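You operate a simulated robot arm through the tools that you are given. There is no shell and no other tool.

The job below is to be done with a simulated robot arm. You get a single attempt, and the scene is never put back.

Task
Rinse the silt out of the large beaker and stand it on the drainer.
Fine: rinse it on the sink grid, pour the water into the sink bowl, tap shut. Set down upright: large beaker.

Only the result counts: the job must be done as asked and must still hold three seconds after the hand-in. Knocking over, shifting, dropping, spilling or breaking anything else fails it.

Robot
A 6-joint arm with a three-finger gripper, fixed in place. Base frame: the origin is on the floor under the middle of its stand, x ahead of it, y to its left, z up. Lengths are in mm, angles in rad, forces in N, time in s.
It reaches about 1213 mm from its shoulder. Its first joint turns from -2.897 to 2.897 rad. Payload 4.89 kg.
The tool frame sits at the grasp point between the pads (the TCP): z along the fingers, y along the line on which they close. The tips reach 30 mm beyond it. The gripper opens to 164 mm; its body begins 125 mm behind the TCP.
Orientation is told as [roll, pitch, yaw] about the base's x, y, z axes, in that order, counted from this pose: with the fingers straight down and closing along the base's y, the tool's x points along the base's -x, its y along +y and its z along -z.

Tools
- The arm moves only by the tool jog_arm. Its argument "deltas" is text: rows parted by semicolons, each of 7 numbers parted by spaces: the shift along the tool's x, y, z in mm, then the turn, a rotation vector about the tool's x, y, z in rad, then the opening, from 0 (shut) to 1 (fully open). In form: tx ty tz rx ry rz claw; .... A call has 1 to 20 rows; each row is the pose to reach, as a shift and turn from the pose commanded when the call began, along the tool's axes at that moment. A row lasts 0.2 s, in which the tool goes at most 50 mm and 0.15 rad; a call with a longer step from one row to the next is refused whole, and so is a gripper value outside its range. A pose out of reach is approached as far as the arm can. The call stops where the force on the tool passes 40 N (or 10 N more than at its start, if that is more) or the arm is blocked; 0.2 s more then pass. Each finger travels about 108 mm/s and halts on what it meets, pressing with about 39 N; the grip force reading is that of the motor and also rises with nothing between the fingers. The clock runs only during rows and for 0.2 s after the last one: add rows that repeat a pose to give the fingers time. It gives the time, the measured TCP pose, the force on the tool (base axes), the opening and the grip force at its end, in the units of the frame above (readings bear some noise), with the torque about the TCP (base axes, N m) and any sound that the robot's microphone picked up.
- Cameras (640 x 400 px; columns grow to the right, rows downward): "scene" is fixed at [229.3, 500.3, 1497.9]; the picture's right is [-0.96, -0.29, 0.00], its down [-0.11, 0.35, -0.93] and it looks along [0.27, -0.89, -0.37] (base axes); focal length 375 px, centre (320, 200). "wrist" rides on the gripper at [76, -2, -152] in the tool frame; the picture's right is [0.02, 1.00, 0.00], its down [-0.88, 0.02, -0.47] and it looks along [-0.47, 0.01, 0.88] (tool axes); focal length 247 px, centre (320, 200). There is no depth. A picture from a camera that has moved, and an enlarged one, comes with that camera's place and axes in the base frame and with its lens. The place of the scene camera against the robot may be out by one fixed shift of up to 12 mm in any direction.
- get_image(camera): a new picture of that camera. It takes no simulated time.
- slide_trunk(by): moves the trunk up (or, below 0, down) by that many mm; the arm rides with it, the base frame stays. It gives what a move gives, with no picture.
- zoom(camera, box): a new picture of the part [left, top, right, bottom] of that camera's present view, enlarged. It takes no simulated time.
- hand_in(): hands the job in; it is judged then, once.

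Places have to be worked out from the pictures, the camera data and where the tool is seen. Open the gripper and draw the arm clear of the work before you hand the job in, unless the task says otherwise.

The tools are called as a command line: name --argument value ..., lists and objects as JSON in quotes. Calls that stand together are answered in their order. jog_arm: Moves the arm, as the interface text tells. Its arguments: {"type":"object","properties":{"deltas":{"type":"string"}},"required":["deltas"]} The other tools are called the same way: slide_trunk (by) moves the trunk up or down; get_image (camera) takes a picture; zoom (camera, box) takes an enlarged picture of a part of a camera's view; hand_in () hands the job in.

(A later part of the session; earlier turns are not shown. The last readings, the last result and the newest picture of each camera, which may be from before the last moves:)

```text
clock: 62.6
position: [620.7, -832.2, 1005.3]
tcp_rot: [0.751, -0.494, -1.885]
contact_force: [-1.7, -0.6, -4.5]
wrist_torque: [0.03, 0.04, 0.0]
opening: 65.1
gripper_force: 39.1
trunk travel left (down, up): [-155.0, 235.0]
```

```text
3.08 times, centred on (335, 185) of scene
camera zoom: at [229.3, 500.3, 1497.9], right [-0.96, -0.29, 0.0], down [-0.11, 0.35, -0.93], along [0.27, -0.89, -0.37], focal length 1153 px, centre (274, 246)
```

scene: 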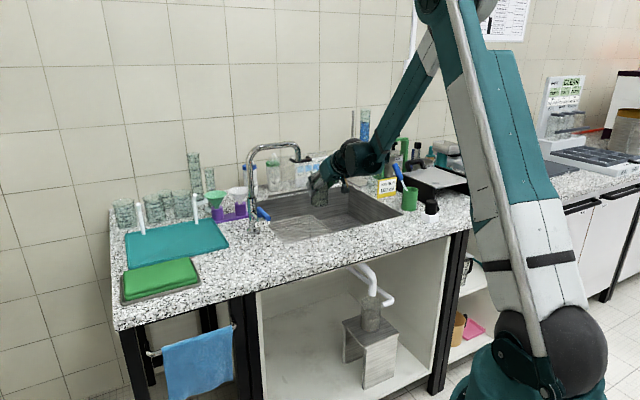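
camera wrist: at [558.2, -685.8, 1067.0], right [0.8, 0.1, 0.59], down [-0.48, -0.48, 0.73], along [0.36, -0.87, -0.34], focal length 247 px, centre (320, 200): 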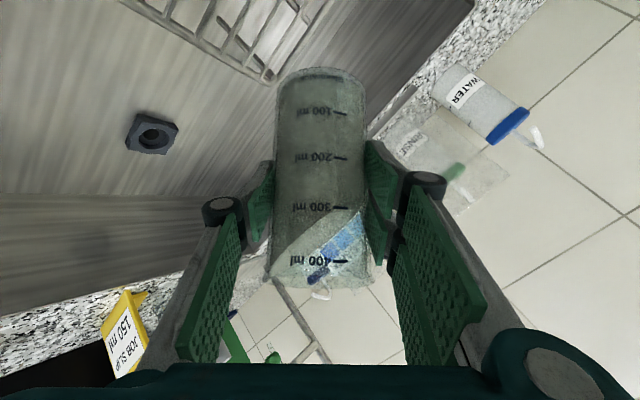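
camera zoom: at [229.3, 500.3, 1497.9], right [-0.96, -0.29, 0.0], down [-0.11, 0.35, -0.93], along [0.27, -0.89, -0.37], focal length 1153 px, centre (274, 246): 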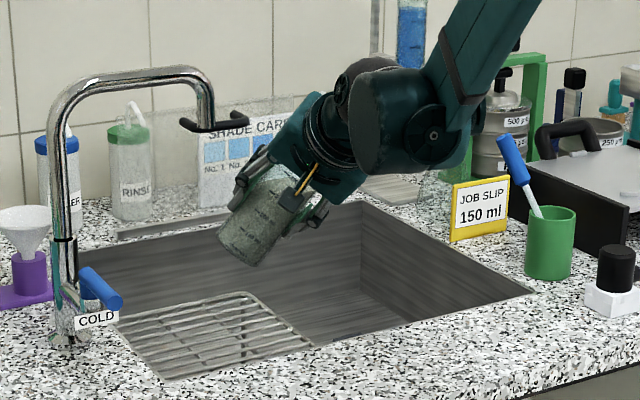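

The arm follows well and the mouth is over the bowl. I continue the roll slowly another 0.7 rad so the water pours into the bowl.

jog_arm --deltas "0 0 0 0 0 0.08 0; 0 0 0 0 0 0.16 0; 0 0 0 0 0 0.24 0; 0 0 0 0 0 0.32 0; 0 0 0 0 0 0.4 0; 0 0 0 0 0 0.5 0; 0 0 0 0 0 0.6 0; 0 0 0 0 0 0.7 0; 0 0 0 0 0 0.7 0; 0 0 0 0 0 0.7 0"

get_image --camera "wrist"

zoom --camera "scene" --box '[250, 120, 420, 250]'

```text
clock: 64.8
position: [621.5, -832.6, 1005.7]
tcp_rot: [0.873, 0.022, -2.373]
contact_force: [0.7, 0.5, -3.6]
wrist_torque: [-0.01, 0.03, 0.0]
opening: 65.1
gripper_force: 39.5
trunk travel left (down, up): [-155.0, 235.0]
```

```text
taken
camera wrist: at [593.0, -696.5, 1103.9], right [0.45, -0.46, 0.77], down [-0.88, -0.36, 0.3], along [0.14, -0.81, -0.57], focal length 247 px, centre (320, 200)
```

wrist: 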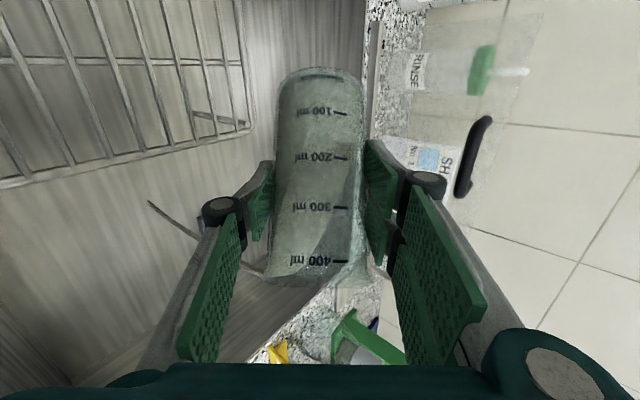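

```text
3.08 times, centred on (335, 185) of scene
camera zoom: at [229.3, 500.3, 1497.9], right [-0.96, -0.29, 0.0], down [-0.11, 0.35, -0.93], along [0.27, -0.89, -0.37], focal length 1153 px, centre (274, 246)
```

zoom: 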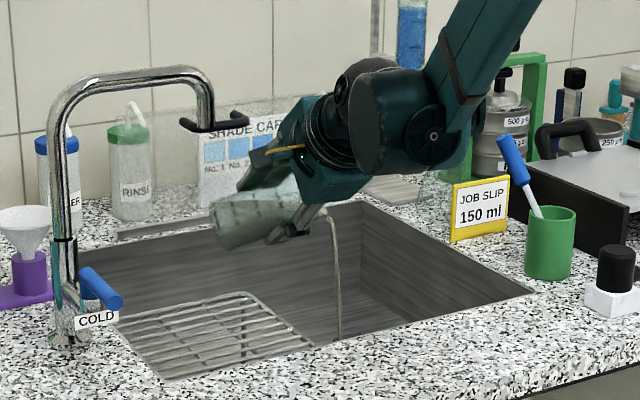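

It pours cleanly into the bowl; ~3.6 N remain. I continue rolling to about 2.3 rad total.

jog_arm --deltas "0 0 0 0 0 0.08 0; 0 0 0 0 0 0.16 0; 0 0 0 0 0 0.24 0; 0 0 0 0 0 0.32 0; 0 0 0 0 0 0.4 0; 0 0 0 0 0 0.48 0; 0 0 0 0 0 0.56 0; 0 0 0 0 0 0.64 0; 0 0 0 0 0 0.7 0; 0 0 0 0 0 0.7 0; 0 0 0 0 0 0.7 0; 0 0 0 0 0 0.7 0; 0 0 0 0 0 0.7 0"

get_image --camera "wrist"

zoom --camera "scene" --box '[250, 120, 420, 250]'

```text
clock: 67.6
position: [620.2, -831.3, 1004.4]
tcp_rot: [0.727, 0.536, -2.878]
contact_force: [0.3, 0.7, -2.7]
wrist_torque: [0.0, 0.06, -0.01]
opening: 64.6
gripper_force: 39.3
trunk travel left (down, up): [-155.0, 235.0]
```

```text
taken
camera wrist: at [601.4, -731.5, 1141.5], right [-0.11, -0.81, 0.58], down [-0.99, 0.04, -0.13], along [0.08, -0.59, -0.8], focal length 247 px, centre (320, 200)
```

wrist: 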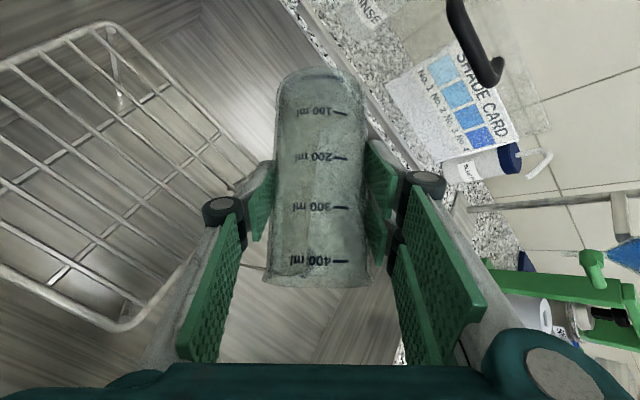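

```text
3.08 times, centred on (335, 185) of scene
camera zoom: at [229.3, 500.3, 1497.9], right [-0.96, -0.29, 0.0], down [-0.11, 0.35, -0.93], along [0.27, -0.89, -0.37], focal length 1153 px, centre (274, 246)
```

zoom: 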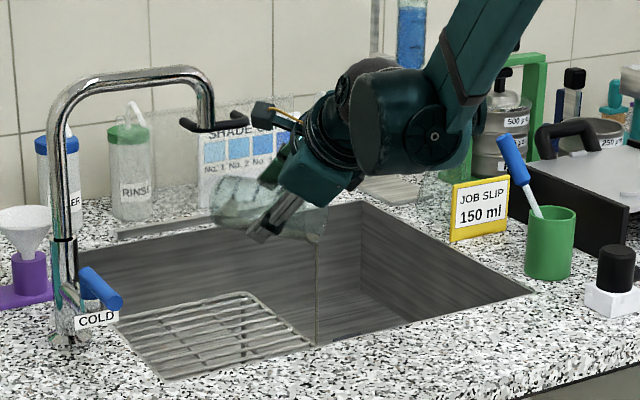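

A thin stream still runs at ~89° tilt. I roll further to ~2.75 rad (≈97° tilt) and hold for it to drain.

jog_arm --deltas "0 0 0 0 0 0.1 0; 0 0 0 0 0 0.2 0; 0 0 0 0 0 0.3 0; 0 0 0 0 0 0.4 0; 0 0 0 0 0 0.45 0; 0 0 0 0 0 0.45 0; 0 0 0 0 0 0.45 0; 0 0 0 0 0 0.45 0; 0 0 0 0 0 0.45 0; 0 0 0 0 0 0.45 0"

get_image --camera "wrist"

zoom --camera "scene" --box '[250, 120, 420, 250]'

```text
clock: 69.8
position: [621.6, -833.2, 1004.9]
tcp_rot: [0.425, 0.787, 2.927]
contact_force: [-0.4, -0.6, -0.9]
wrist_torque: [0.03, 0.03, 0.01]
opening: 64.8
gripper_force: 38.8
trunk travel left (down, up): [-155.0, 235.0]
```

```text
taken
camera wrist: at [591.8, -760.6, 1157.7], right [-0.46, -0.83, 0.31], down [-0.87, 0.37, -0.31], along [0.15, -0.41, -0.9], focal length 247 px, centre (320, 200)
```

wrist: 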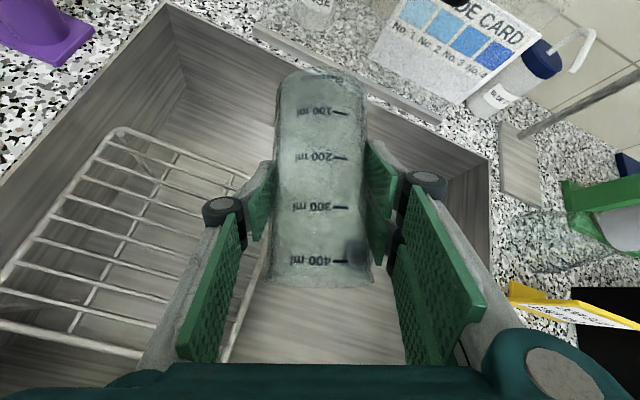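

```text
3.08 times, centred on (335, 185) of scene
camera zoom: at [229.3, 500.3, 1497.9], right [-0.96, -0.29, 0.0], down [-0.11, 0.35, -0.93], along [0.27, -0.89, -0.37], focal length 1153 px, centre (274, 246)
```

zoom: 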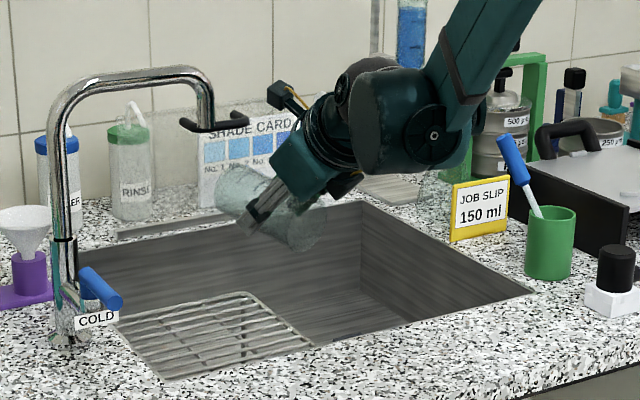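

The load is down to the empty beaker's weight and the stream has ended. I zoom to see whether any silt remains on the glass.

zoom --camera "wrist" --box '[240, 50, 400, 300]'

zoom --camera "scene" --box '[295, 155, 350, 200]'

zoom --camera "scene" --box '[320, 250, 430, 400]'

```text
1.60 times, centred on (320, 175) of wrist
camera zoom: at [591.8, -760.6, 1157.7], right [-0.46, -0.83, 0.31], down [-0.87, 0.37, -0.31], along [0.15, -0.41, -0.9], focal length 395 px, centre (320, 240)
```

zoom: 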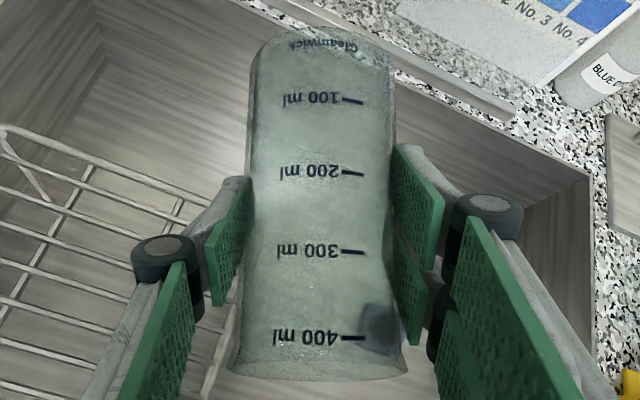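

```text
8.89 times, centred on (322, 178) of scene
camera zoom: at [229.3, 500.3, 1497.9], right [-0.96, -0.29, 0.0], down [-0.11, 0.35, -0.93], along [0.27, -0.89, -0.37], focal length 3332 px, centre (298, 400)
```

zoom: 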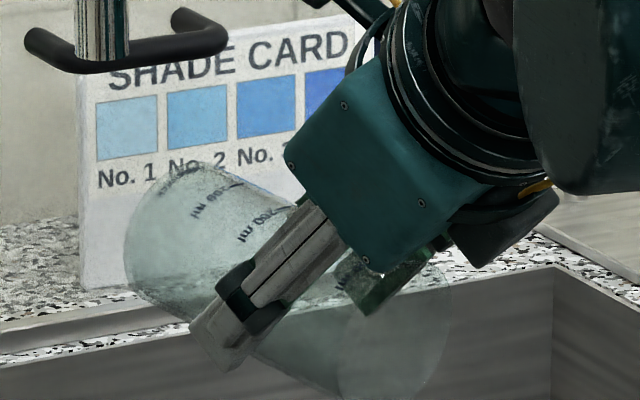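

```text
2.67 times, centred on (375, 325) of scene
camera zoom: at [229.3, 500.3, 1497.9], right [-0.96, -0.29, 0.0], down [-0.11, 0.35, -0.93], along [0.27, -0.89, -0.37], focal length 1000 px, centre (173, -133)
```

zoom: 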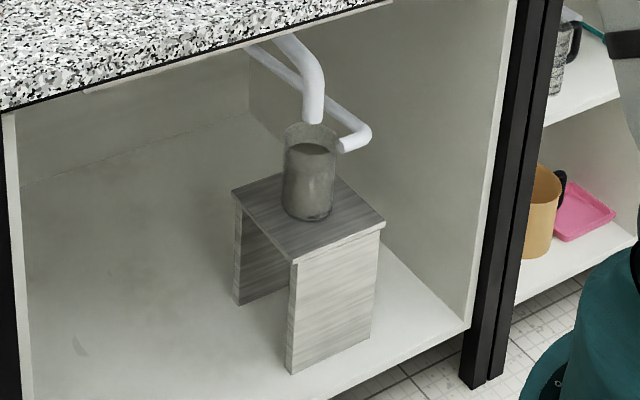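

The sink drains into the beaker under it, now about three-quarters full — so I must not run much more water. I add a little extra tilt (tips up 0.25 rad) to drain fully, then return to this pose.

jog_arm --deltas "0 0 0 -0.048 0.115 0 0; 0 0 0 -0.095 0.231 0 0; 0 0 0 -0.095 0.231 0 0; 0 0 0 -0.095 0.231 0 0; 0 0 0 -0.095 0.231 0 0; 0 0 0 -0.095 0.231 0 0; 0 0 0 -0.095 0.231 0 0"

get_image --camera "wrist"

zoom --camera "scene" --box '[280, 140, 370, 230]'

zoom --camera "scene" --box '[350, 280, 400, 340]'

```text
clock: 71.4
position: [620.0, -833.1, 1005.8]
tcp_rot: [0.67, 0.983, 3.117]
contact_force: [0.1, -0.1, -0.5]
wrist_torque: [0.02, 0.01, 0.01]
opening: 64.8
gripper_force: 39.0
trunk travel left (down, up): [-155.0, 235.0]
```

```text
taken
camera wrist: at [566.8, -736.0, 1135.0], right [-0.52, -0.77, 0.36], down [-0.8, 0.3, -0.52], along [0.3, -0.56, -0.77], focal length 247 px, centre (320, 200)
```

wrist: 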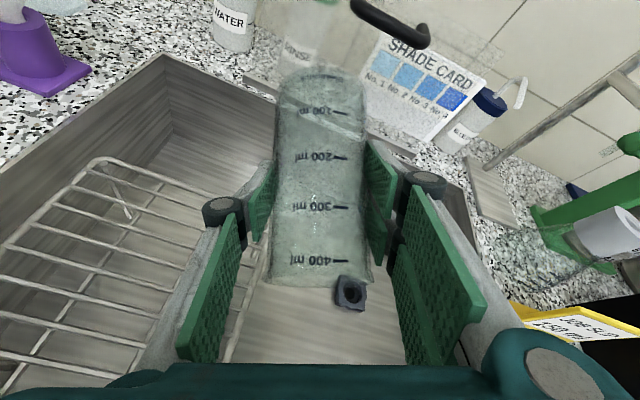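

```text
4.44 times, centred on (325, 185) of scene
camera zoom: at [229.3, 500.3, 1497.9], right [-0.96, -0.29, 0.0], down [-0.11, 0.35, -0.93], along [0.27, -0.89, -0.37], focal length 1666 px, centre (298, 267)
```

zoom: 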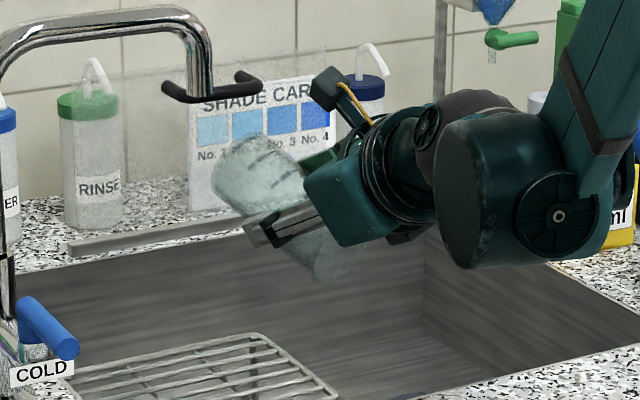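

```text
6.67 times, centred on (375, 310) of scene
camera zoom: at [229.3, 500.3, 1497.9], right [-0.96, -0.29, 0.0], down [-0.11, 0.35, -0.93], along [0.27, -0.89, -0.37], focal length 2499 px, centre (-47, -533)
```

zoom: 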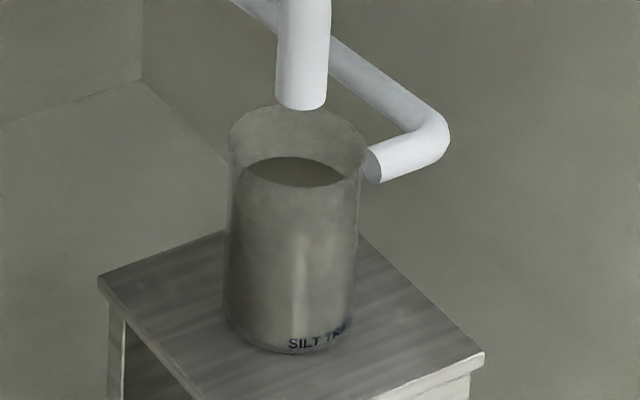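

The trap under the sink is labelled "SILT TRAP" with its own overflow pipe, and the beaker now reads empty. I undo the extra tilt first.

jog_arm --deltas "0 0 0 0.048 -0.115 0 0; 0 0 0 0.095 -0.231 0 0"

jog_arm --deltas "0 0 0 0 0 -0.14 0; 0 0 0 0 0 -0.29 0; 0 0 0 0 0 -0.44 0; 0 0 0 0 0 -0.59 0; 0 0 0 0 0 -0.74 0; 0 0 0 0 0 -0.89 0; 0 0 0 0 0 -1.04 0; 0 0 0 0 0 -1.19 0; 0 0 0 0 0 -1.34 0; 0 0 0 0 0 -1.49 0; 0 0 0 0 0 -1.64 0; 0 0 0 0 0 -1.79 0; 0 0 0 0 0 -1.94 0; 0 0 0 0 0 -2.09 0; 0 0 0 0 0 -2.24 0; 0 0 0 0 0 -2.39 0; 0 0 0 0 0 -2.54 0; 0 0 0 0 0 -2.66 0; 0 0 0 0 0 -2.75 0"

get_image --camera "wrist"

zoom --camera "scene" --box '[280, 150, 370, 240]'

```text
clock: 72.0
position: [620.9, -833.0, 1004.6]
tcp_rot: [0.424, 0.785, 2.927]
contact_force: [0.4, -0.5, -2.3]
wrist_torque: [0.01, 0.01, 0.04]
opening: 65.0
gripper_force: 38.8
trunk travel left (down, up): [-155.0, 235.0]
```

```text
clock: 76.0
position: [621.1, -832.5, 1005.6]
tcp_rot: [0.0, -0.871, -0.782]
contact_force: [0.2, -0.2, -2.2]
wrist_torque: [0.01, 0.01, -0.01]
opening: 65.1
gripper_force: 39.1
trunk travel left (down, up): [-155.0, 235.0]
```

```text
taken
camera wrist: at [502.1, -716.3, 1045.7], right [0.7, 0.72, -0.02], down [0.16, -0.13, 0.98], along [0.7, -0.68, -0.2], focal length 247 px, centre (320, 200)
```

wrist: 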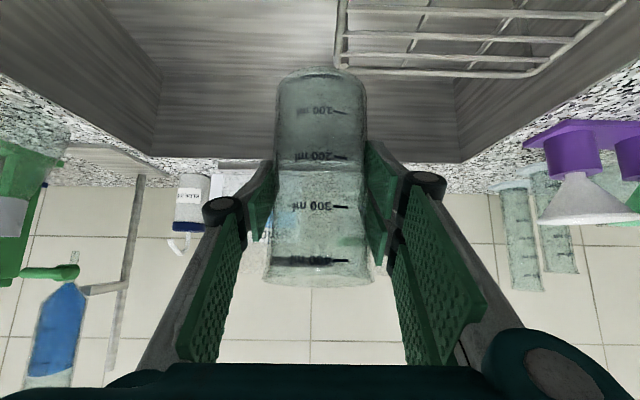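

```text
4.44 times, centred on (325, 195) of scene
camera zoom: at [229.3, 500.3, 1497.9], right [-0.96, -0.29, 0.0], down [-0.11, 0.35, -0.93], along [0.27, -0.89, -0.37], focal length 1666 px, centre (298, 222)
```

zoom: 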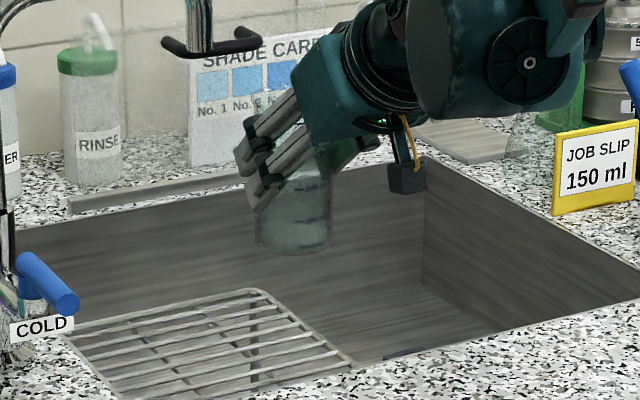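

Upright again. I zoom on the beaker to check for left-over silt or water.

zoom --camera "wrist" --box '[230, 50, 410, 300]'

zoom --camera "scene" --box '[300, 170, 340, 215]'

zoom --camera "scene" --box '[100, 140, 240, 240]'

```text
1.60 times, centred on (320, 175) of wrist
camera zoom: at [502.1, -716.3, 1045.7], right [0.7, 0.72, -0.02], down [0.16, -0.13, 0.98], along [0.7, -0.68, -0.2], focal length 395 px, centre (320, 240)
```

zoom: 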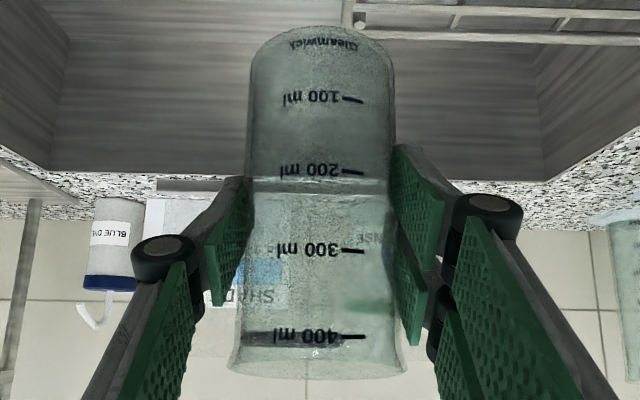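

```text
8.89 times, centred on (320, 192) of scene
camera zoom: at [229.3, 500.3, 1497.9], right [-0.96, -0.29, 0.0], down [-0.11, 0.35, -0.93], along [0.27, -0.89, -0.37], focal length 3332 px, centre (320, 267)
```

zoom: 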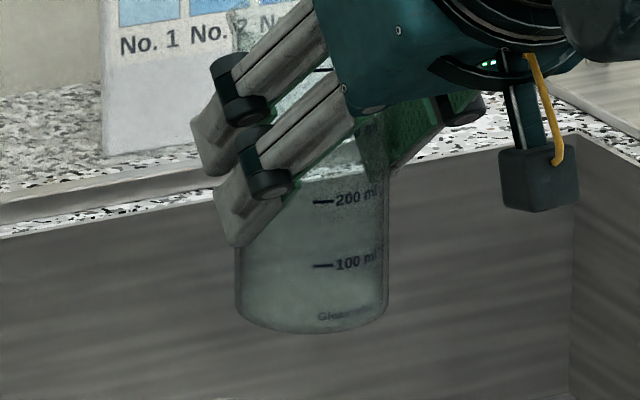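

```text
4.00 times, centred on (170, 190) of scene
camera zoom: at [229.3, 500.3, 1497.9], right [-0.96, -0.29, 0.0], down [-0.11, 0.35, -0.93], along [0.27, -0.89, -0.37], focal length 1499 px, centre (920, 240)
```

zoom: 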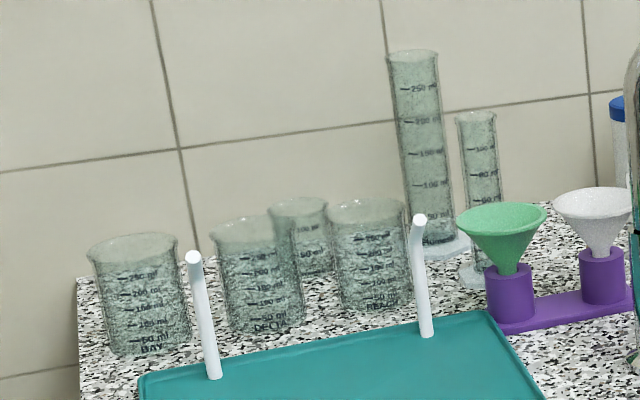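

The glass now looks as clear as the clean beakers: no film line, no sediment. I carry it back toward the robot (d≈723, z≈1040) to pass in front of the tap lever.

jog_arm --deltas "9.4 0 -14.2 0 0 0 0; 28 0 -42.7 0 0 0 0; 47 0 -71 0 0 0 0; 66 0 -100 0 0 0 0; 85 0 -128 0 0 0 0; 104 0 -157 0 0 0 0; 122 0 -185 0 0 0 0; 141 0 -213 0 0 0 0; 160 0 -242 0 0 0 0; 169.4 0 -256 0 0 0 0"

get_image --camera "wrist"

get_image --camera "scene"

```text
clock: 78.2
position: [405.1, -618.5, 1038.9]
tcp_rot: [0.002, -0.874, -0.787]
contact_force: [0.2, -0.8, -2.7]
wrist_torque: [0.03, 0.02, 0.01]
opening: 64.8
gripper_force: 38.8
trunk travel left (down, up): [-155.0, 235.0]
```

```text
taken
camera wrist: at [285.7, -501.8, 1079.2], right [0.7, 0.72, -0.02], down [0.16, -0.13, 0.98], along [0.7, -0.68, -0.2], focal length 247 px, centre (320, 200)
```

wrist: 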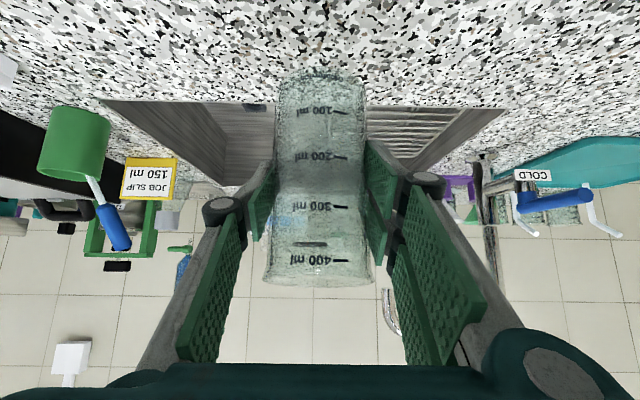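

```text
taken
```

scene: 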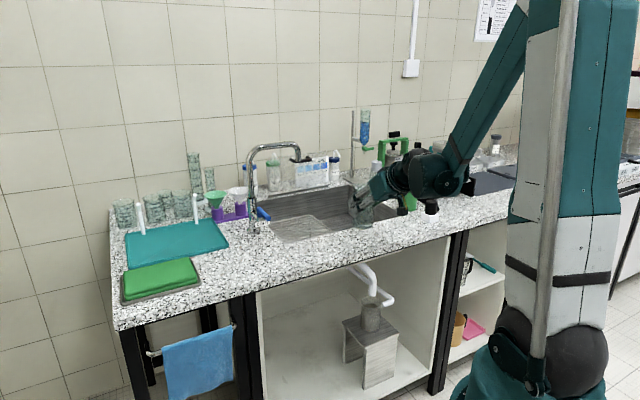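

The beaker looks like clean glass against the granite. I cross in front of the tap to s≈290 at d≈723, z≈1040.

jog_arm --deltas "0 15 0 0 0 0 0; 0 45 0 0 0 0 0; 0 85 0 0 0 0 0; 0 125 0 0 0 0 0; 0 165 0 0 0 0 0; 0 205 0 0 0 0 0; 0 245 0 0 0 0 0; 0 285 0 0 0 0 0; 0 325 0 0 0 0 0; 0 365 0 0 0 0 0; 0 405 0 0 0 0 0; 0 430 0 0 0 0 0; 0 441 0 0 0 0 0"

get_image --camera "wrist"

get_image --camera "scene"

```text
clock: 81.0
position: [716.1, -305.0, 1038.3]
tcp_rot: [0.001, -0.873, -0.785]
contact_force: [-0.8, 0.0, -2.1]
wrist_torque: [0.04, 0.01, 0.05]
opening: 65.0
gripper_force: 38.4
trunk travel left (down, up): [-155.0, 235.0]
```

```text
taken
camera wrist: at [598.0, -188.9, 1078.7], right [0.7, 0.72, -0.02], down [0.16, -0.13, 0.98], along [0.7, -0.68, -0.2], focal length 247 px, centre (320, 200)
```

wrist: 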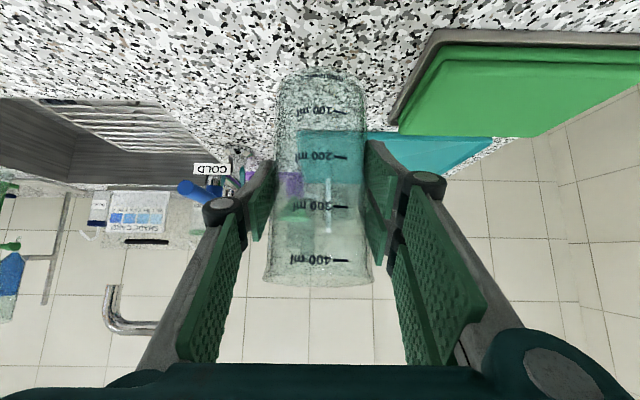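

```text
taken
```

scene: 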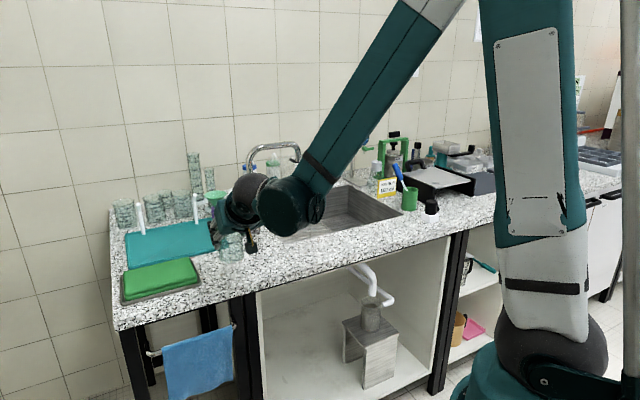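

The drainer's front edge lies at d≈880 (s 263–540), with the sponge tray at s>377, d 714–842. I advance left of the tray, then to s≈340, d≈965, z≈1010 above the drainer.

jog_arm --deltas "-20.3 1.9 24.2 0 0 0 0; -40.7 3.7 48.4 0 0 0 0; -61 5.6 72.6 0 0 0 0; -81.4 7.4 96.8 0 0 0 0; -101.7 9.3 121 0 0 0 0; -110 19.3 141.8 0 0 0 0; -118.3 29.3 162.5 0 0 0 0; -126.6 39.3 183.3 0 0 0 0; -134.9 49.3 204 0 0 0 0; -134.9 49.3 204 0 0 0 0"

get_image --camera "wrist"

zoom --camera "scene" --box '[110, 150, 290, 300]'

```text
clock: 83.2
position: [922.5, -442.6, 1010.3]
tcp_rot: [0.002, -0.871, -0.785]
contact_force: [0.7, 0.0, -2.7]
wrist_torque: [-0.01, 0.02, 0.01]
opening: 65.1
gripper_force: 38.8
trunk travel left (down, up): [-155.0, 235.0]
```

```text
taken
camera wrist: at [804.5, -326.2, 1050.8], right [0.7, 0.72, -0.02], down [0.16, -0.13, 0.98], along [0.7, -0.68, -0.2], focal length 247 px, centre (320, 200)
```

wrist: 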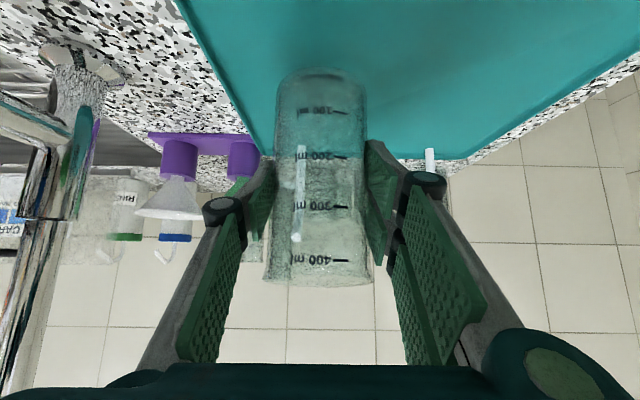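

```text
2.67 times, centred on (200, 225) of scene
camera zoom: at [229.3, 500.3, 1497.9], right [-0.96, -0.29, 0.0], down [-0.11, 0.35, -0.93], along [0.27, -0.89, -0.37], focal length 1000 px, centre (640, 133)
```

zoom: 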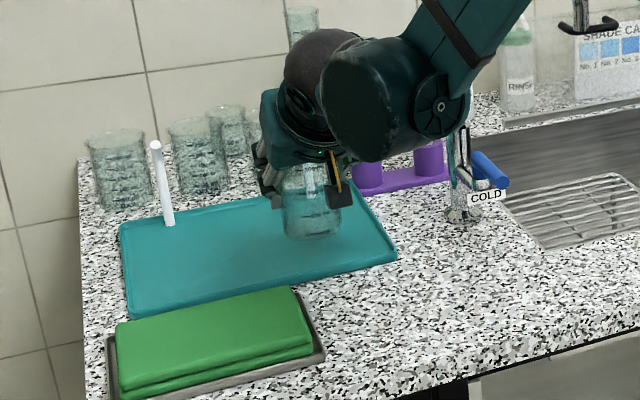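

I check the beaker closely for left-over water (the load reads ~2.4 N, slightly above the ~1.4 N measured before).

zoom --camera "wrist" --box '[255, 50, 385, 180]'

zoom --camera "scene" --box '[205, 195, 255, 245]'

jog_arm --deltas "0 0 0 0 0 0 0; 0 0 0 0 0 0 0; 0 0 0 0 0 0 0"

jog_arm --deltas "0 0 0 0 0 0 0; 0 0 0 0 0 0 0; 0 0 0 0 0 0 0"

```text
3.08 times, centred on (320, 115) of wrist
camera zoom: at [804.5, -326.2, 1050.8], right [0.7, 0.72, -0.02], down [0.16, -0.13, 0.98], along [0.7, -0.68, -0.2], focal length 760 px, centre (320, 462)
```

zoom: 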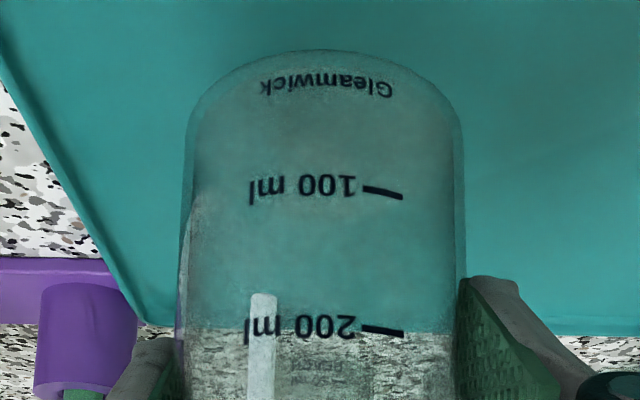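

```text
8.00 times, centred on (230, 220) of scene
camera zoom: at [229.3, 500.3, 1497.9], right [-0.96, -0.29, 0.0], down [-0.11, 0.35, -0.93], along [0.27, -0.89, -0.37], focal length 2998 px, centre (1040, 40)
```

zoom: 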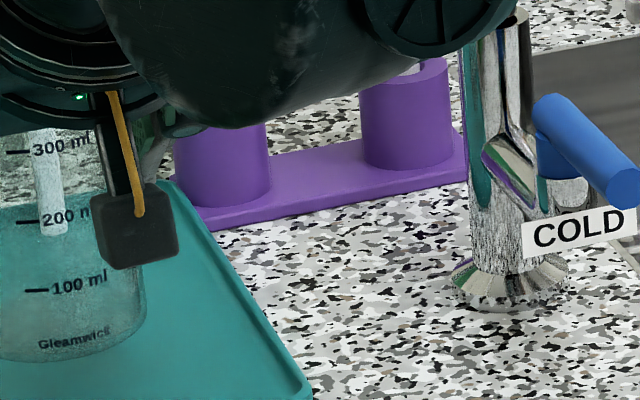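

```text
clock: 84.0
position: [923.0, -441.3, 1010.0]
tcp_rot: [0.001, -0.874, -0.785]
contact_force: [-0.9, -0.2, -2.0]
wrist_torque: [0.01, 0.0, -0.01]
opening: 64.7
gripper_force: 39.0
trunk travel left (down, up): [-155.0, 235.0]
```

```text
clock: 84.8
position: [922.8, -443.0, 1010.7]
tcp_rot: [0.003, -0.874, -0.784]
contact_force: [0.6, 0.4, -2.2]
wrist_torque: [-0.02, 0.0, -0.02]
opening: 64.9
gripper_force: 38.8
trunk travel left (down, up): [-155.0, 235.0]
```

The lower part seems slightly browner than the upper part, so I zoom further to see whether a little turbid water is left.

zoom --camera "wrist" --box '[270, 60, 370, 130]'

zoom --camera "scene" --box '[200, 215, 230, 245]'

zoom --camera "wrist" --box '[250, 150, 390, 300]'

```text
5.71 times, centred on (320, 95) of wrist
camera zoom: at [804.1, -326.1, 1051.1], right [0.7, 0.72, -0.02], down [0.16, -0.13, 0.98], along [0.7, -0.68, -0.2], focal length 1411 px, centre (320, 800)
```

zoom: 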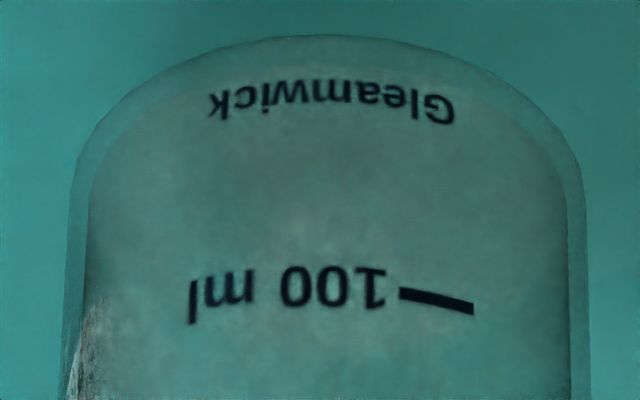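

```text
13.33 times, centred on (215, 230) of scene
camera zoom: at [229.3, 500.3, 1497.9], right [-0.96, -0.29, 0.0], down [-0.11, 0.35, -0.93], along [0.27, -0.89, -0.37], focal length 4998 px, centre (1720, -200)
```

zoom: 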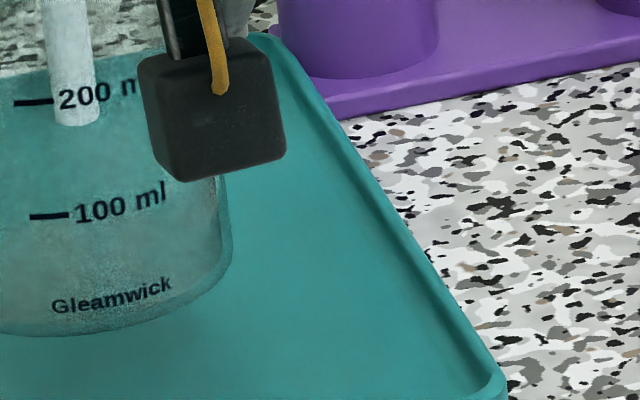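

```text
2.67 times, centred on (320, 225) of wrist
camera zoom: at [804.1, -326.1, 1051.1], right [0.7, 0.72, -0.02], down [0.16, -0.13, 0.98], along [0.7, -0.68, -0.2], focal length 659 px, centre (320, 133)
```

zoom: 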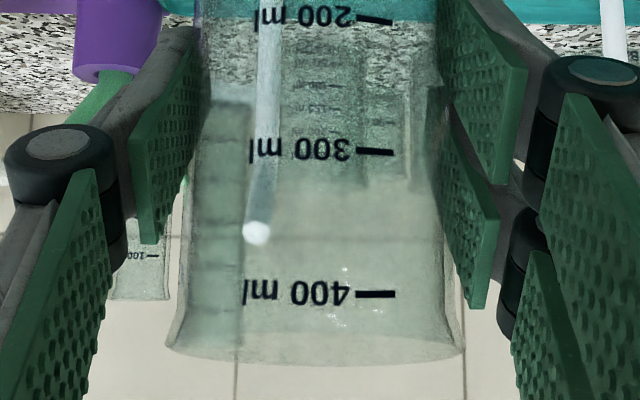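

A faint brownish haze seems to remain on the inner wall, and the trap has a side overflow arm, so a second rinse is safe and worthwhile. I carry the beaker back the same way, first out from over the drainer.

jog_arm --deltas "8.3 -9.8 -20.8 0 0 0 0; 16.6 -19.6 -41.5 0 0 0 0; 25 -29.5 -62.3 0 0 0 0; 33.3 -39.3 -83.1 0 0 0 0; 53.6 -41.3 -107.3 0 0 0 0; 74 -43.3 -131.5 0 0 0 0; 94.3 -45.3 -155.7 0 0 0 0; 114.6 -47.3 -179.8 0 0 0 0; 134.9 -49.3 -204 0 0 0 0"

jog_arm --deltas "0 -15 0 0 0 0 0; 0 -45 0 0 0 0 0; 0 -85 0 0 0 0 0; 0 -125 0 0 0 0 0; 0 -165 0 0 0 0 0; 0 -205 0 0 0 0 0; 0 -245 0 0 0 0 0; 0 -285 0 0 0 0 0; 0 -312 0 0 0 0 0; 0 -325 0 0 0 0 0; 0 -325 0 0 0 0 0"

get_image --camera "wrist"

```text
clock: 86.8
position: [718.4, -305.3, 1038.4]
tcp_rot: [0.002, -0.872, -0.787]
contact_force: [1.2, -0.3, -1.4]
wrist_torque: [0.01, 0.05, 0.02]
opening: 65.1
gripper_force: 39.2
trunk travel left (down, up): [-155.0, 235.0]
```

```text
clock: 89.2
position: [487.1, -536.2, 1040.8]
tcp_rot: [0.003, -0.872, -0.785]
contact_force: [-0.5, 0.7, -1.0]
wrist_torque: [0.03, -0.02, 0.0]
opening: 64.8
gripper_force: 38.9
trunk travel left (down, up): [-155.0, 235.0]
```

```text
taken
camera wrist: at [368.2, -420.3, 1080.0], right [0.7, 0.72, -0.02], down [0.16, -0.13, 0.98], along [0.7, -0.68, -0.2], focal length 247 px, centre (320, 200)
```

wrist: 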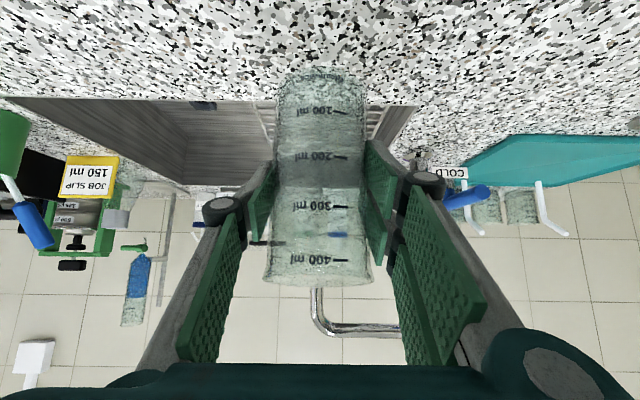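

The load reads ~1.2 N, so the beaker is empty. I move it forward under the spout again (d≈970, z≈1017).

jog_arm --deltas "-10 0 14 0 0 0 0; -30 0 43 0 0 0 0; -52 0 75 0 0 0 0; -74 0 107 0 0 0 0; -96 0 139 0 0 0 0; -116 0 168 0 0 0 0; -132 0 192 0 0 0 0; -140.3 0 203.9 0 0 0 0; -140.3 0 203.9 0 0 0 0"

jog_arm --deltas "9.6 0 8 0 0 0 0; 19.1 0 16.1 0 0 0 0; 28.7 0 24.1 0 0 0 0; 38.3 0 32.2 0 0 0 0; 46 0 38.6 0 0 0 0; 46 0 38.6 0 0 0 0"

get_image --camera "wrist"

```text
clock: 91.2
position: [661.4, -712.7, 1018.1]
tcp_rot: [0.002, -0.871, -0.784]
contact_force: [-0.3, -1.1, -2.0]
wrist_torque: [0.0, -0.02, 0.04]
opening: 64.8
gripper_force: 39.0
trunk travel left (down, up): [-155.0, 235.0]
```

```text
clock: 92.6
position: [659.8, -709.2, 956.1]
tcp_rot: [0.002, -0.873, -0.785]
contact_force: [-0.5, -0.4, -1.9]
wrist_torque: [0.0, 0.03, -0.01]
opening: 64.8
gripper_force: 39.4
trunk travel left (down, up): [-155.0, 235.0]
```

```text
taken
camera wrist: at [542.2, -592.8, 996.3], right [0.7, 0.72, -0.02], down [0.16, -0.13, 0.98], along [0.7, -0.68, -0.2], focal length 247 px, centre (320, 200)
```

wrist: 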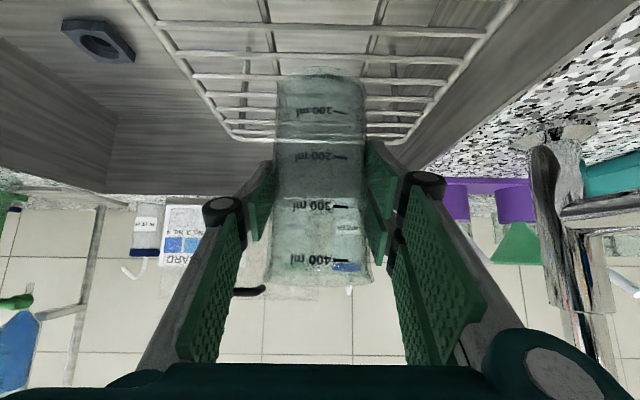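

I lower 5 mm slowly, then millimetre-wise to contact.

jog_arm --deltas "1.5 0 1.3 0 0 0 0; 3.1 0 2.6 0 0 0 0; 3.8 0 3.2 0 0 0 0"

```text
clock: 93.4
position: [660.7, -710.7, 951.7]
tcp_rot: [0.003, -0.872, -0.785]
contact_force: [0.3, -0.5, -1.7]
wrist_torque: [0.0, -0.02, -0.01]
opening: 64.9
gripper_force: 38.6
trunk travel left (down, up): [-155.0, 235.0]
```

Still free (weight only). I lower 2 mm more.

jog_arm --deltas "0.8 0 0.6 0 0 0 0; 1.5 0 1.3 0 0 0 0"

```text
clock: 94.0
position: [662.1, -708.4, 950.4]
tcp_rot: [0.003, -0.872, -0.786]
contact_force: [-0.6, 0.2, -1.1]
wrist_torque: [0.06, 0.04, 0.0]
opening: 64.8
gripper_force: 38.6
trunk travel left (down, up): [-155.0, 235.0]
```

Still about weight only; another 1.5 mm.

jog_arm --deltas "0.6 0 0.5 0 0 0 0; 1.1 0 1 0 0 0 0"

```text
clock: 94.6
position: [660.7, -710.0, 949.4]
tcp_rot: [0.001, -0.872, -0.786]
contact_force: [2.5, 1.0, 3.8]
wrist_torque: [-0.17, -0.33, 0.05]
opening: 64.9
gripper_force: 38.8
trunk travel left (down, up): [-155.0, 235.0]
```

Light contact (3.8 N up). I release by opening the fingers to ~115 mm and check it stands well.

jog_arm --deltas "0 0 0 0 0 0 0.42; 0 0 0 0 0 0 0.46; 0 0 0 0 0 0 0.56; 0 0 0 0 0 0 0.68; 0 0 0 0 0 0 0.7"

get_image --camera "wrist"

```text
clock: 95.8
position: [660.3, -709.8, 948.1]
tcp_rot: [0.001, -0.872, -0.787]
contact_force: [-0.2, 0.4, -0.4]
wrist_torque: [0.04, 0.03, -0.04]
opening: 114.8
gripper_force: 0.0
trunk travel left (down, up): [-155.0, 235.0]
```

```text
taken
camera wrist: at [542.1, -593.3, 988.8], right [0.7, 0.72, -0.02], down [0.16, -0.13, 0.98], along [0.7, -0.68, -0.2], focal length 247 px, centre (320, 200)
```

wrist: 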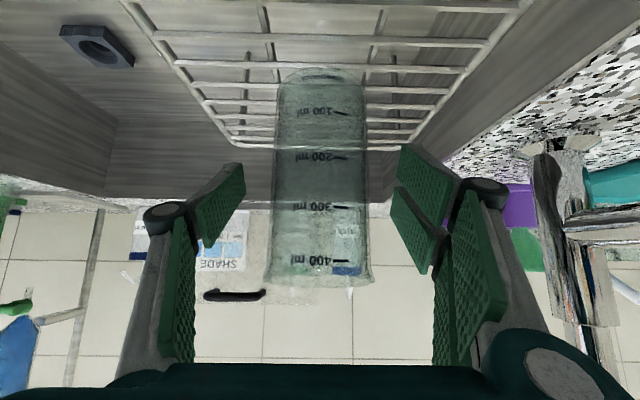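

It stands upright. I back out along the tool axis as before, narrowing the fingers.

jog_arm --deltas "0 0 -15 0 0 0 0.7; 0 0 -45 0 0 0 0.7; 0 0 -80 0 0 0 0.7; 0 0 -115 0 0 0 0.6; 0 0 -150 0 0 0 0.5; 0 0 -180 0 0 0 0.45; 0 0 -180 0 0 0 0.42"

get_image --camera "wrist"

zoom --camera "wrist" --box '[270, 50, 370, 190]'

zoom --camera "scene" --box '[280, 180, 330, 240]'

```text
clock: 97.4
position: [563.5, -611.1, 1062.1]
tcp_rot: [0.001, -0.872, -0.786]
contact_force: [-0.6, -0.3, 0.2]
wrist_torque: [-0.03, -0.04, 0.02]
opening: 68.6
gripper_force: 0.1
trunk travel left (down, up): [-155.0, 235.0]
```

```text
taken
camera wrist: at [443.7, -494.7, 1102.7], right [0.7, 0.72, -0.02], down [0.16, -0.13, 0.98], along [0.7, -0.68, -0.2], focal length 247 px, centre (320, 200)
```

wrist: 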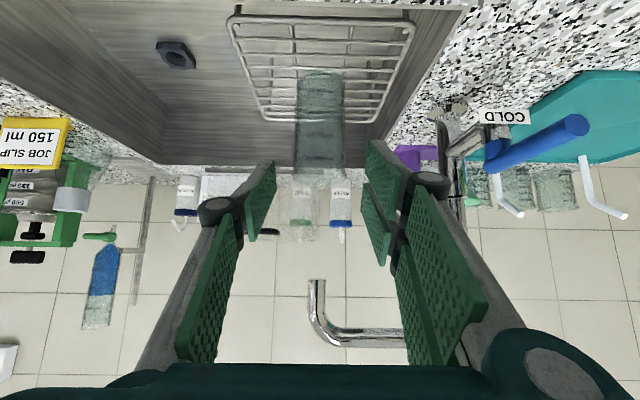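

```text
2.86 times, centred on (320, 120) of wrist
camera zoom: at [443.7, -494.7, 1102.7], right [0.7, 0.72, -0.02], down [0.16, -0.13, 0.98], along [0.7, -0.68, -0.2], focal length 706 px, centre (320, 429)
```

zoom: 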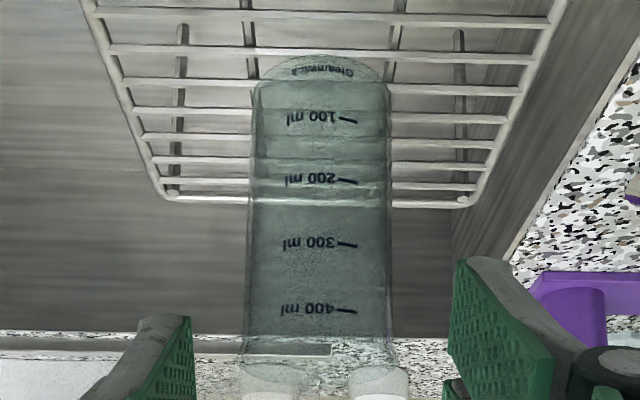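

```text
6.67 times, centred on (305, 210) of scene
camera zoom: at [229.3, 500.3, 1497.9], right [-0.96, -0.29, 0.0], down [-0.11, 0.35, -0.93], along [0.27, -0.89, -0.37], focal length 2499 px, centre (420, 133)
```

zoom: 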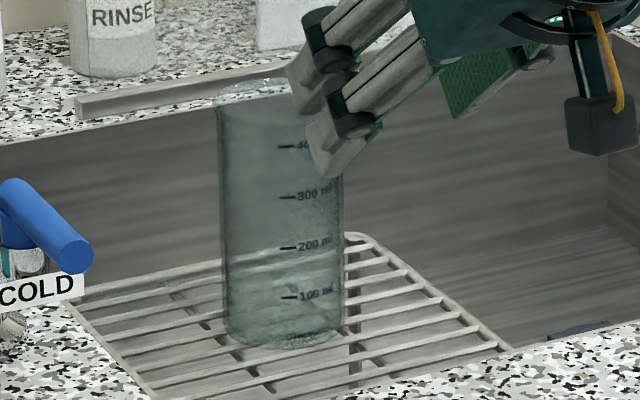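

The beaker stands on the grid and looks nearly clear. Before adding water I look at the silt trap's level again.

zoom --camera "scene" --box '[350, 285, 395, 335]'

zoom --camera "scene" --box '[335, 250, 415, 345]'

```text
8.00 times, centred on (372, 310) of scene
camera zoom: at [229.3, 500.3, 1497.9], right [-0.96, -0.29, 0.0], down [-0.11, 0.35, -0.93], along [0.27, -0.89, -0.37], focal length 2998 px, centre (-100, -680)
```

zoom: 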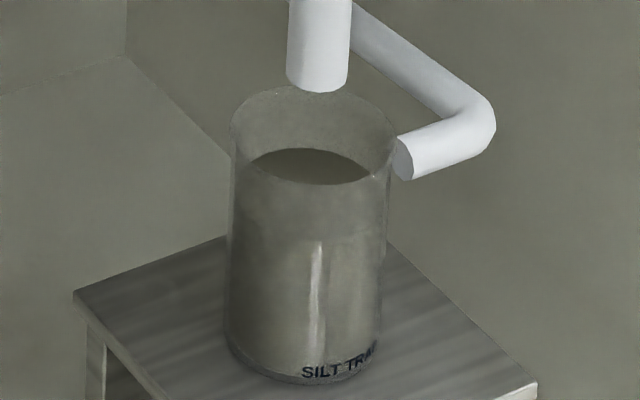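

```text
4.21 times, centred on (375, 298) of scene
camera zoom: at [229.3, 500.3, 1497.9], right [-0.96, -0.29, 0.0], down [-0.11, 0.35, -0.93], along [0.27, -0.89, -0.37], focal length 1578 px, centre (88, -210)
```

zoom: 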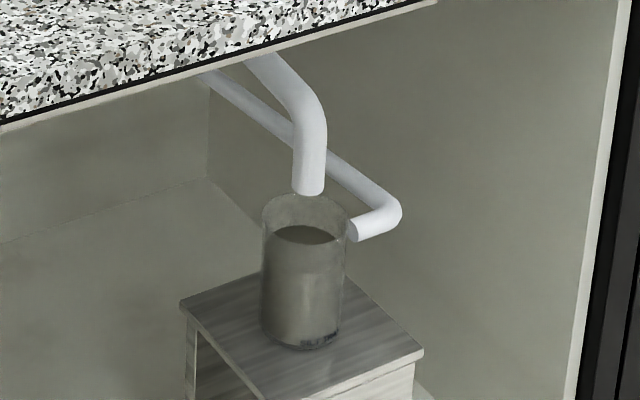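

The level stands at the overflow arm's height; a small extra rinse of ~110 ml is safe either way. I go to the lever again, first in front of it.

jog_arm --deltas "12.5 29 -9.5 0 0 0 0.42; 25 58 -19 0 0 0 0.42; 37.6 87 -28.4 0 0 0 0.42; 50.2 117 -38 0 0 0 0.42; 62.7 146 -47.4 0 0 0 0.42; 75.3 176 -56.9 0 0 0 0.42; 75.3 176 -56.9 0 0 0 0.42"

jog_arm --deltas "-9.8 0 22.5 0 0 0 0.42; -19.6 0 45 0 0 0 0.42; -29.3 0 67.5 0 0 0 0.42; -39.1 0 90 0 0 0 0.42; -39.1 0 90 0 0 0 0.42"

get_image --camera "wrist"

```text
clock: 99.0
position: [622.2, -422.8, 1043.9]
tcp_rot: [0.002, -0.872, -0.785]
contact_force: [0.6, 0.1, -0.1]
wrist_torque: [0.03, -0.03, 0.04]
opening: 68.7
gripper_force: 0.0
trunk travel left (down, up): [-155.0, 235.0]
```

```text
clock: 100.2
position: [690.2, -488.8, 1015.0]
tcp_rot: [0.002, -0.872, -0.785]
contact_force: [0.3, -0.8, 0.4]
wrist_torque: [0.0, 0.03, -0.01]
opening: 69.0
gripper_force: 0.0
trunk travel left (down, up): [-155.0, 235.0]
```

```text
taken
camera wrist: at [570.5, -374.0, 1055.2], right [0.7, 0.72, -0.02], down [0.16, -0.13, 0.98], along [0.7, -0.68, -0.2], focal length 247 px, centre (320, 200)
```

wrist: 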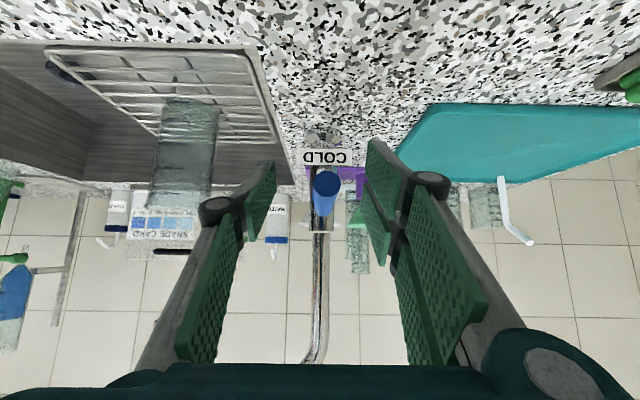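

The fingers straddle the lever again. I push it +s to a medium opening (Δs=+48) and hold for about 1 s.

jog_arm --deltas "0 14 0 0 0 0 0.42; 0 26 0 0 0 0 0.42; 0 34 0 0 0 0 0.42; 0 42 0 0 0 0 0.42; 0 48 0 0 0 0 0.42; 0 48 0 0 0 0 0.42; 0 48 0 0 0 0 0.42; 0 48 0 0 0 0 0.42; 0 48 0 0 0 0 0.42; 0 48 0 0 0 0 0.42"

get_image --camera "wrist"

zoom --camera "wrist" --box '[75, 90, 195, 220]'

```text
clock: 102.4
position: [723.4, -455.6, 1014.0]
tcp_rot: [0.002, -0.872, -0.785]
contact_force: [-0.8, 0.4, -0.3]
wrist_torque: [-0.03, 0.0, 0.01]
opening: 68.9
gripper_force: 0.0
trunk travel left (down, up): [-155.0, 235.0]
```

```text
taken
camera wrist: at [604.5, -339.6, 1053.9], right [0.7, 0.72, -0.02], down [0.16, -0.13, 0.98], along [0.7, -0.68, -0.2], focal length 247 px, centre (320, 200)
```

wrist: 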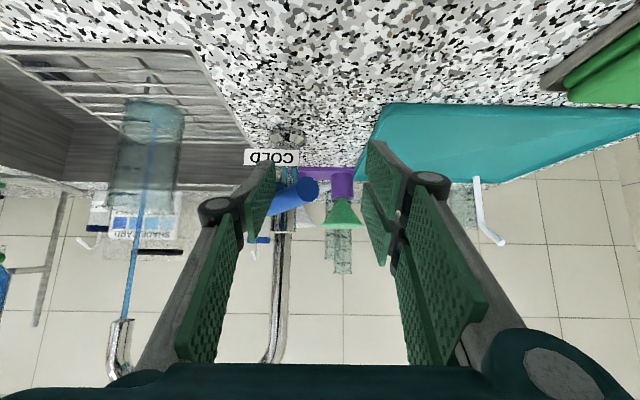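

```text
3.08 times, centred on (135, 155) of wrist
camera zoom: at [604.5, -339.6, 1053.9], right [0.7, 0.72, -0.02], down [0.16, -0.13, 0.98], along [0.7, -0.68, -0.2], focal length 760 px, centre (889, 338)
```

zoom: 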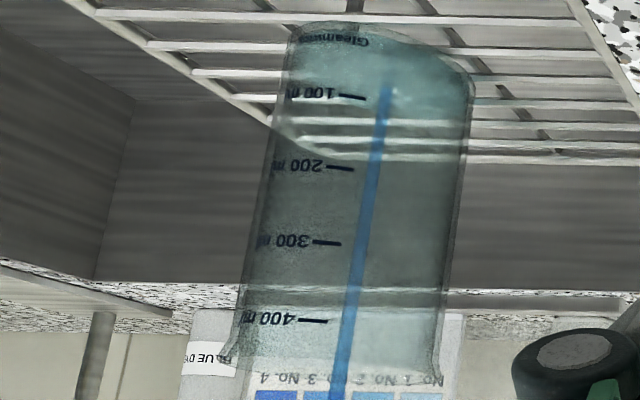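

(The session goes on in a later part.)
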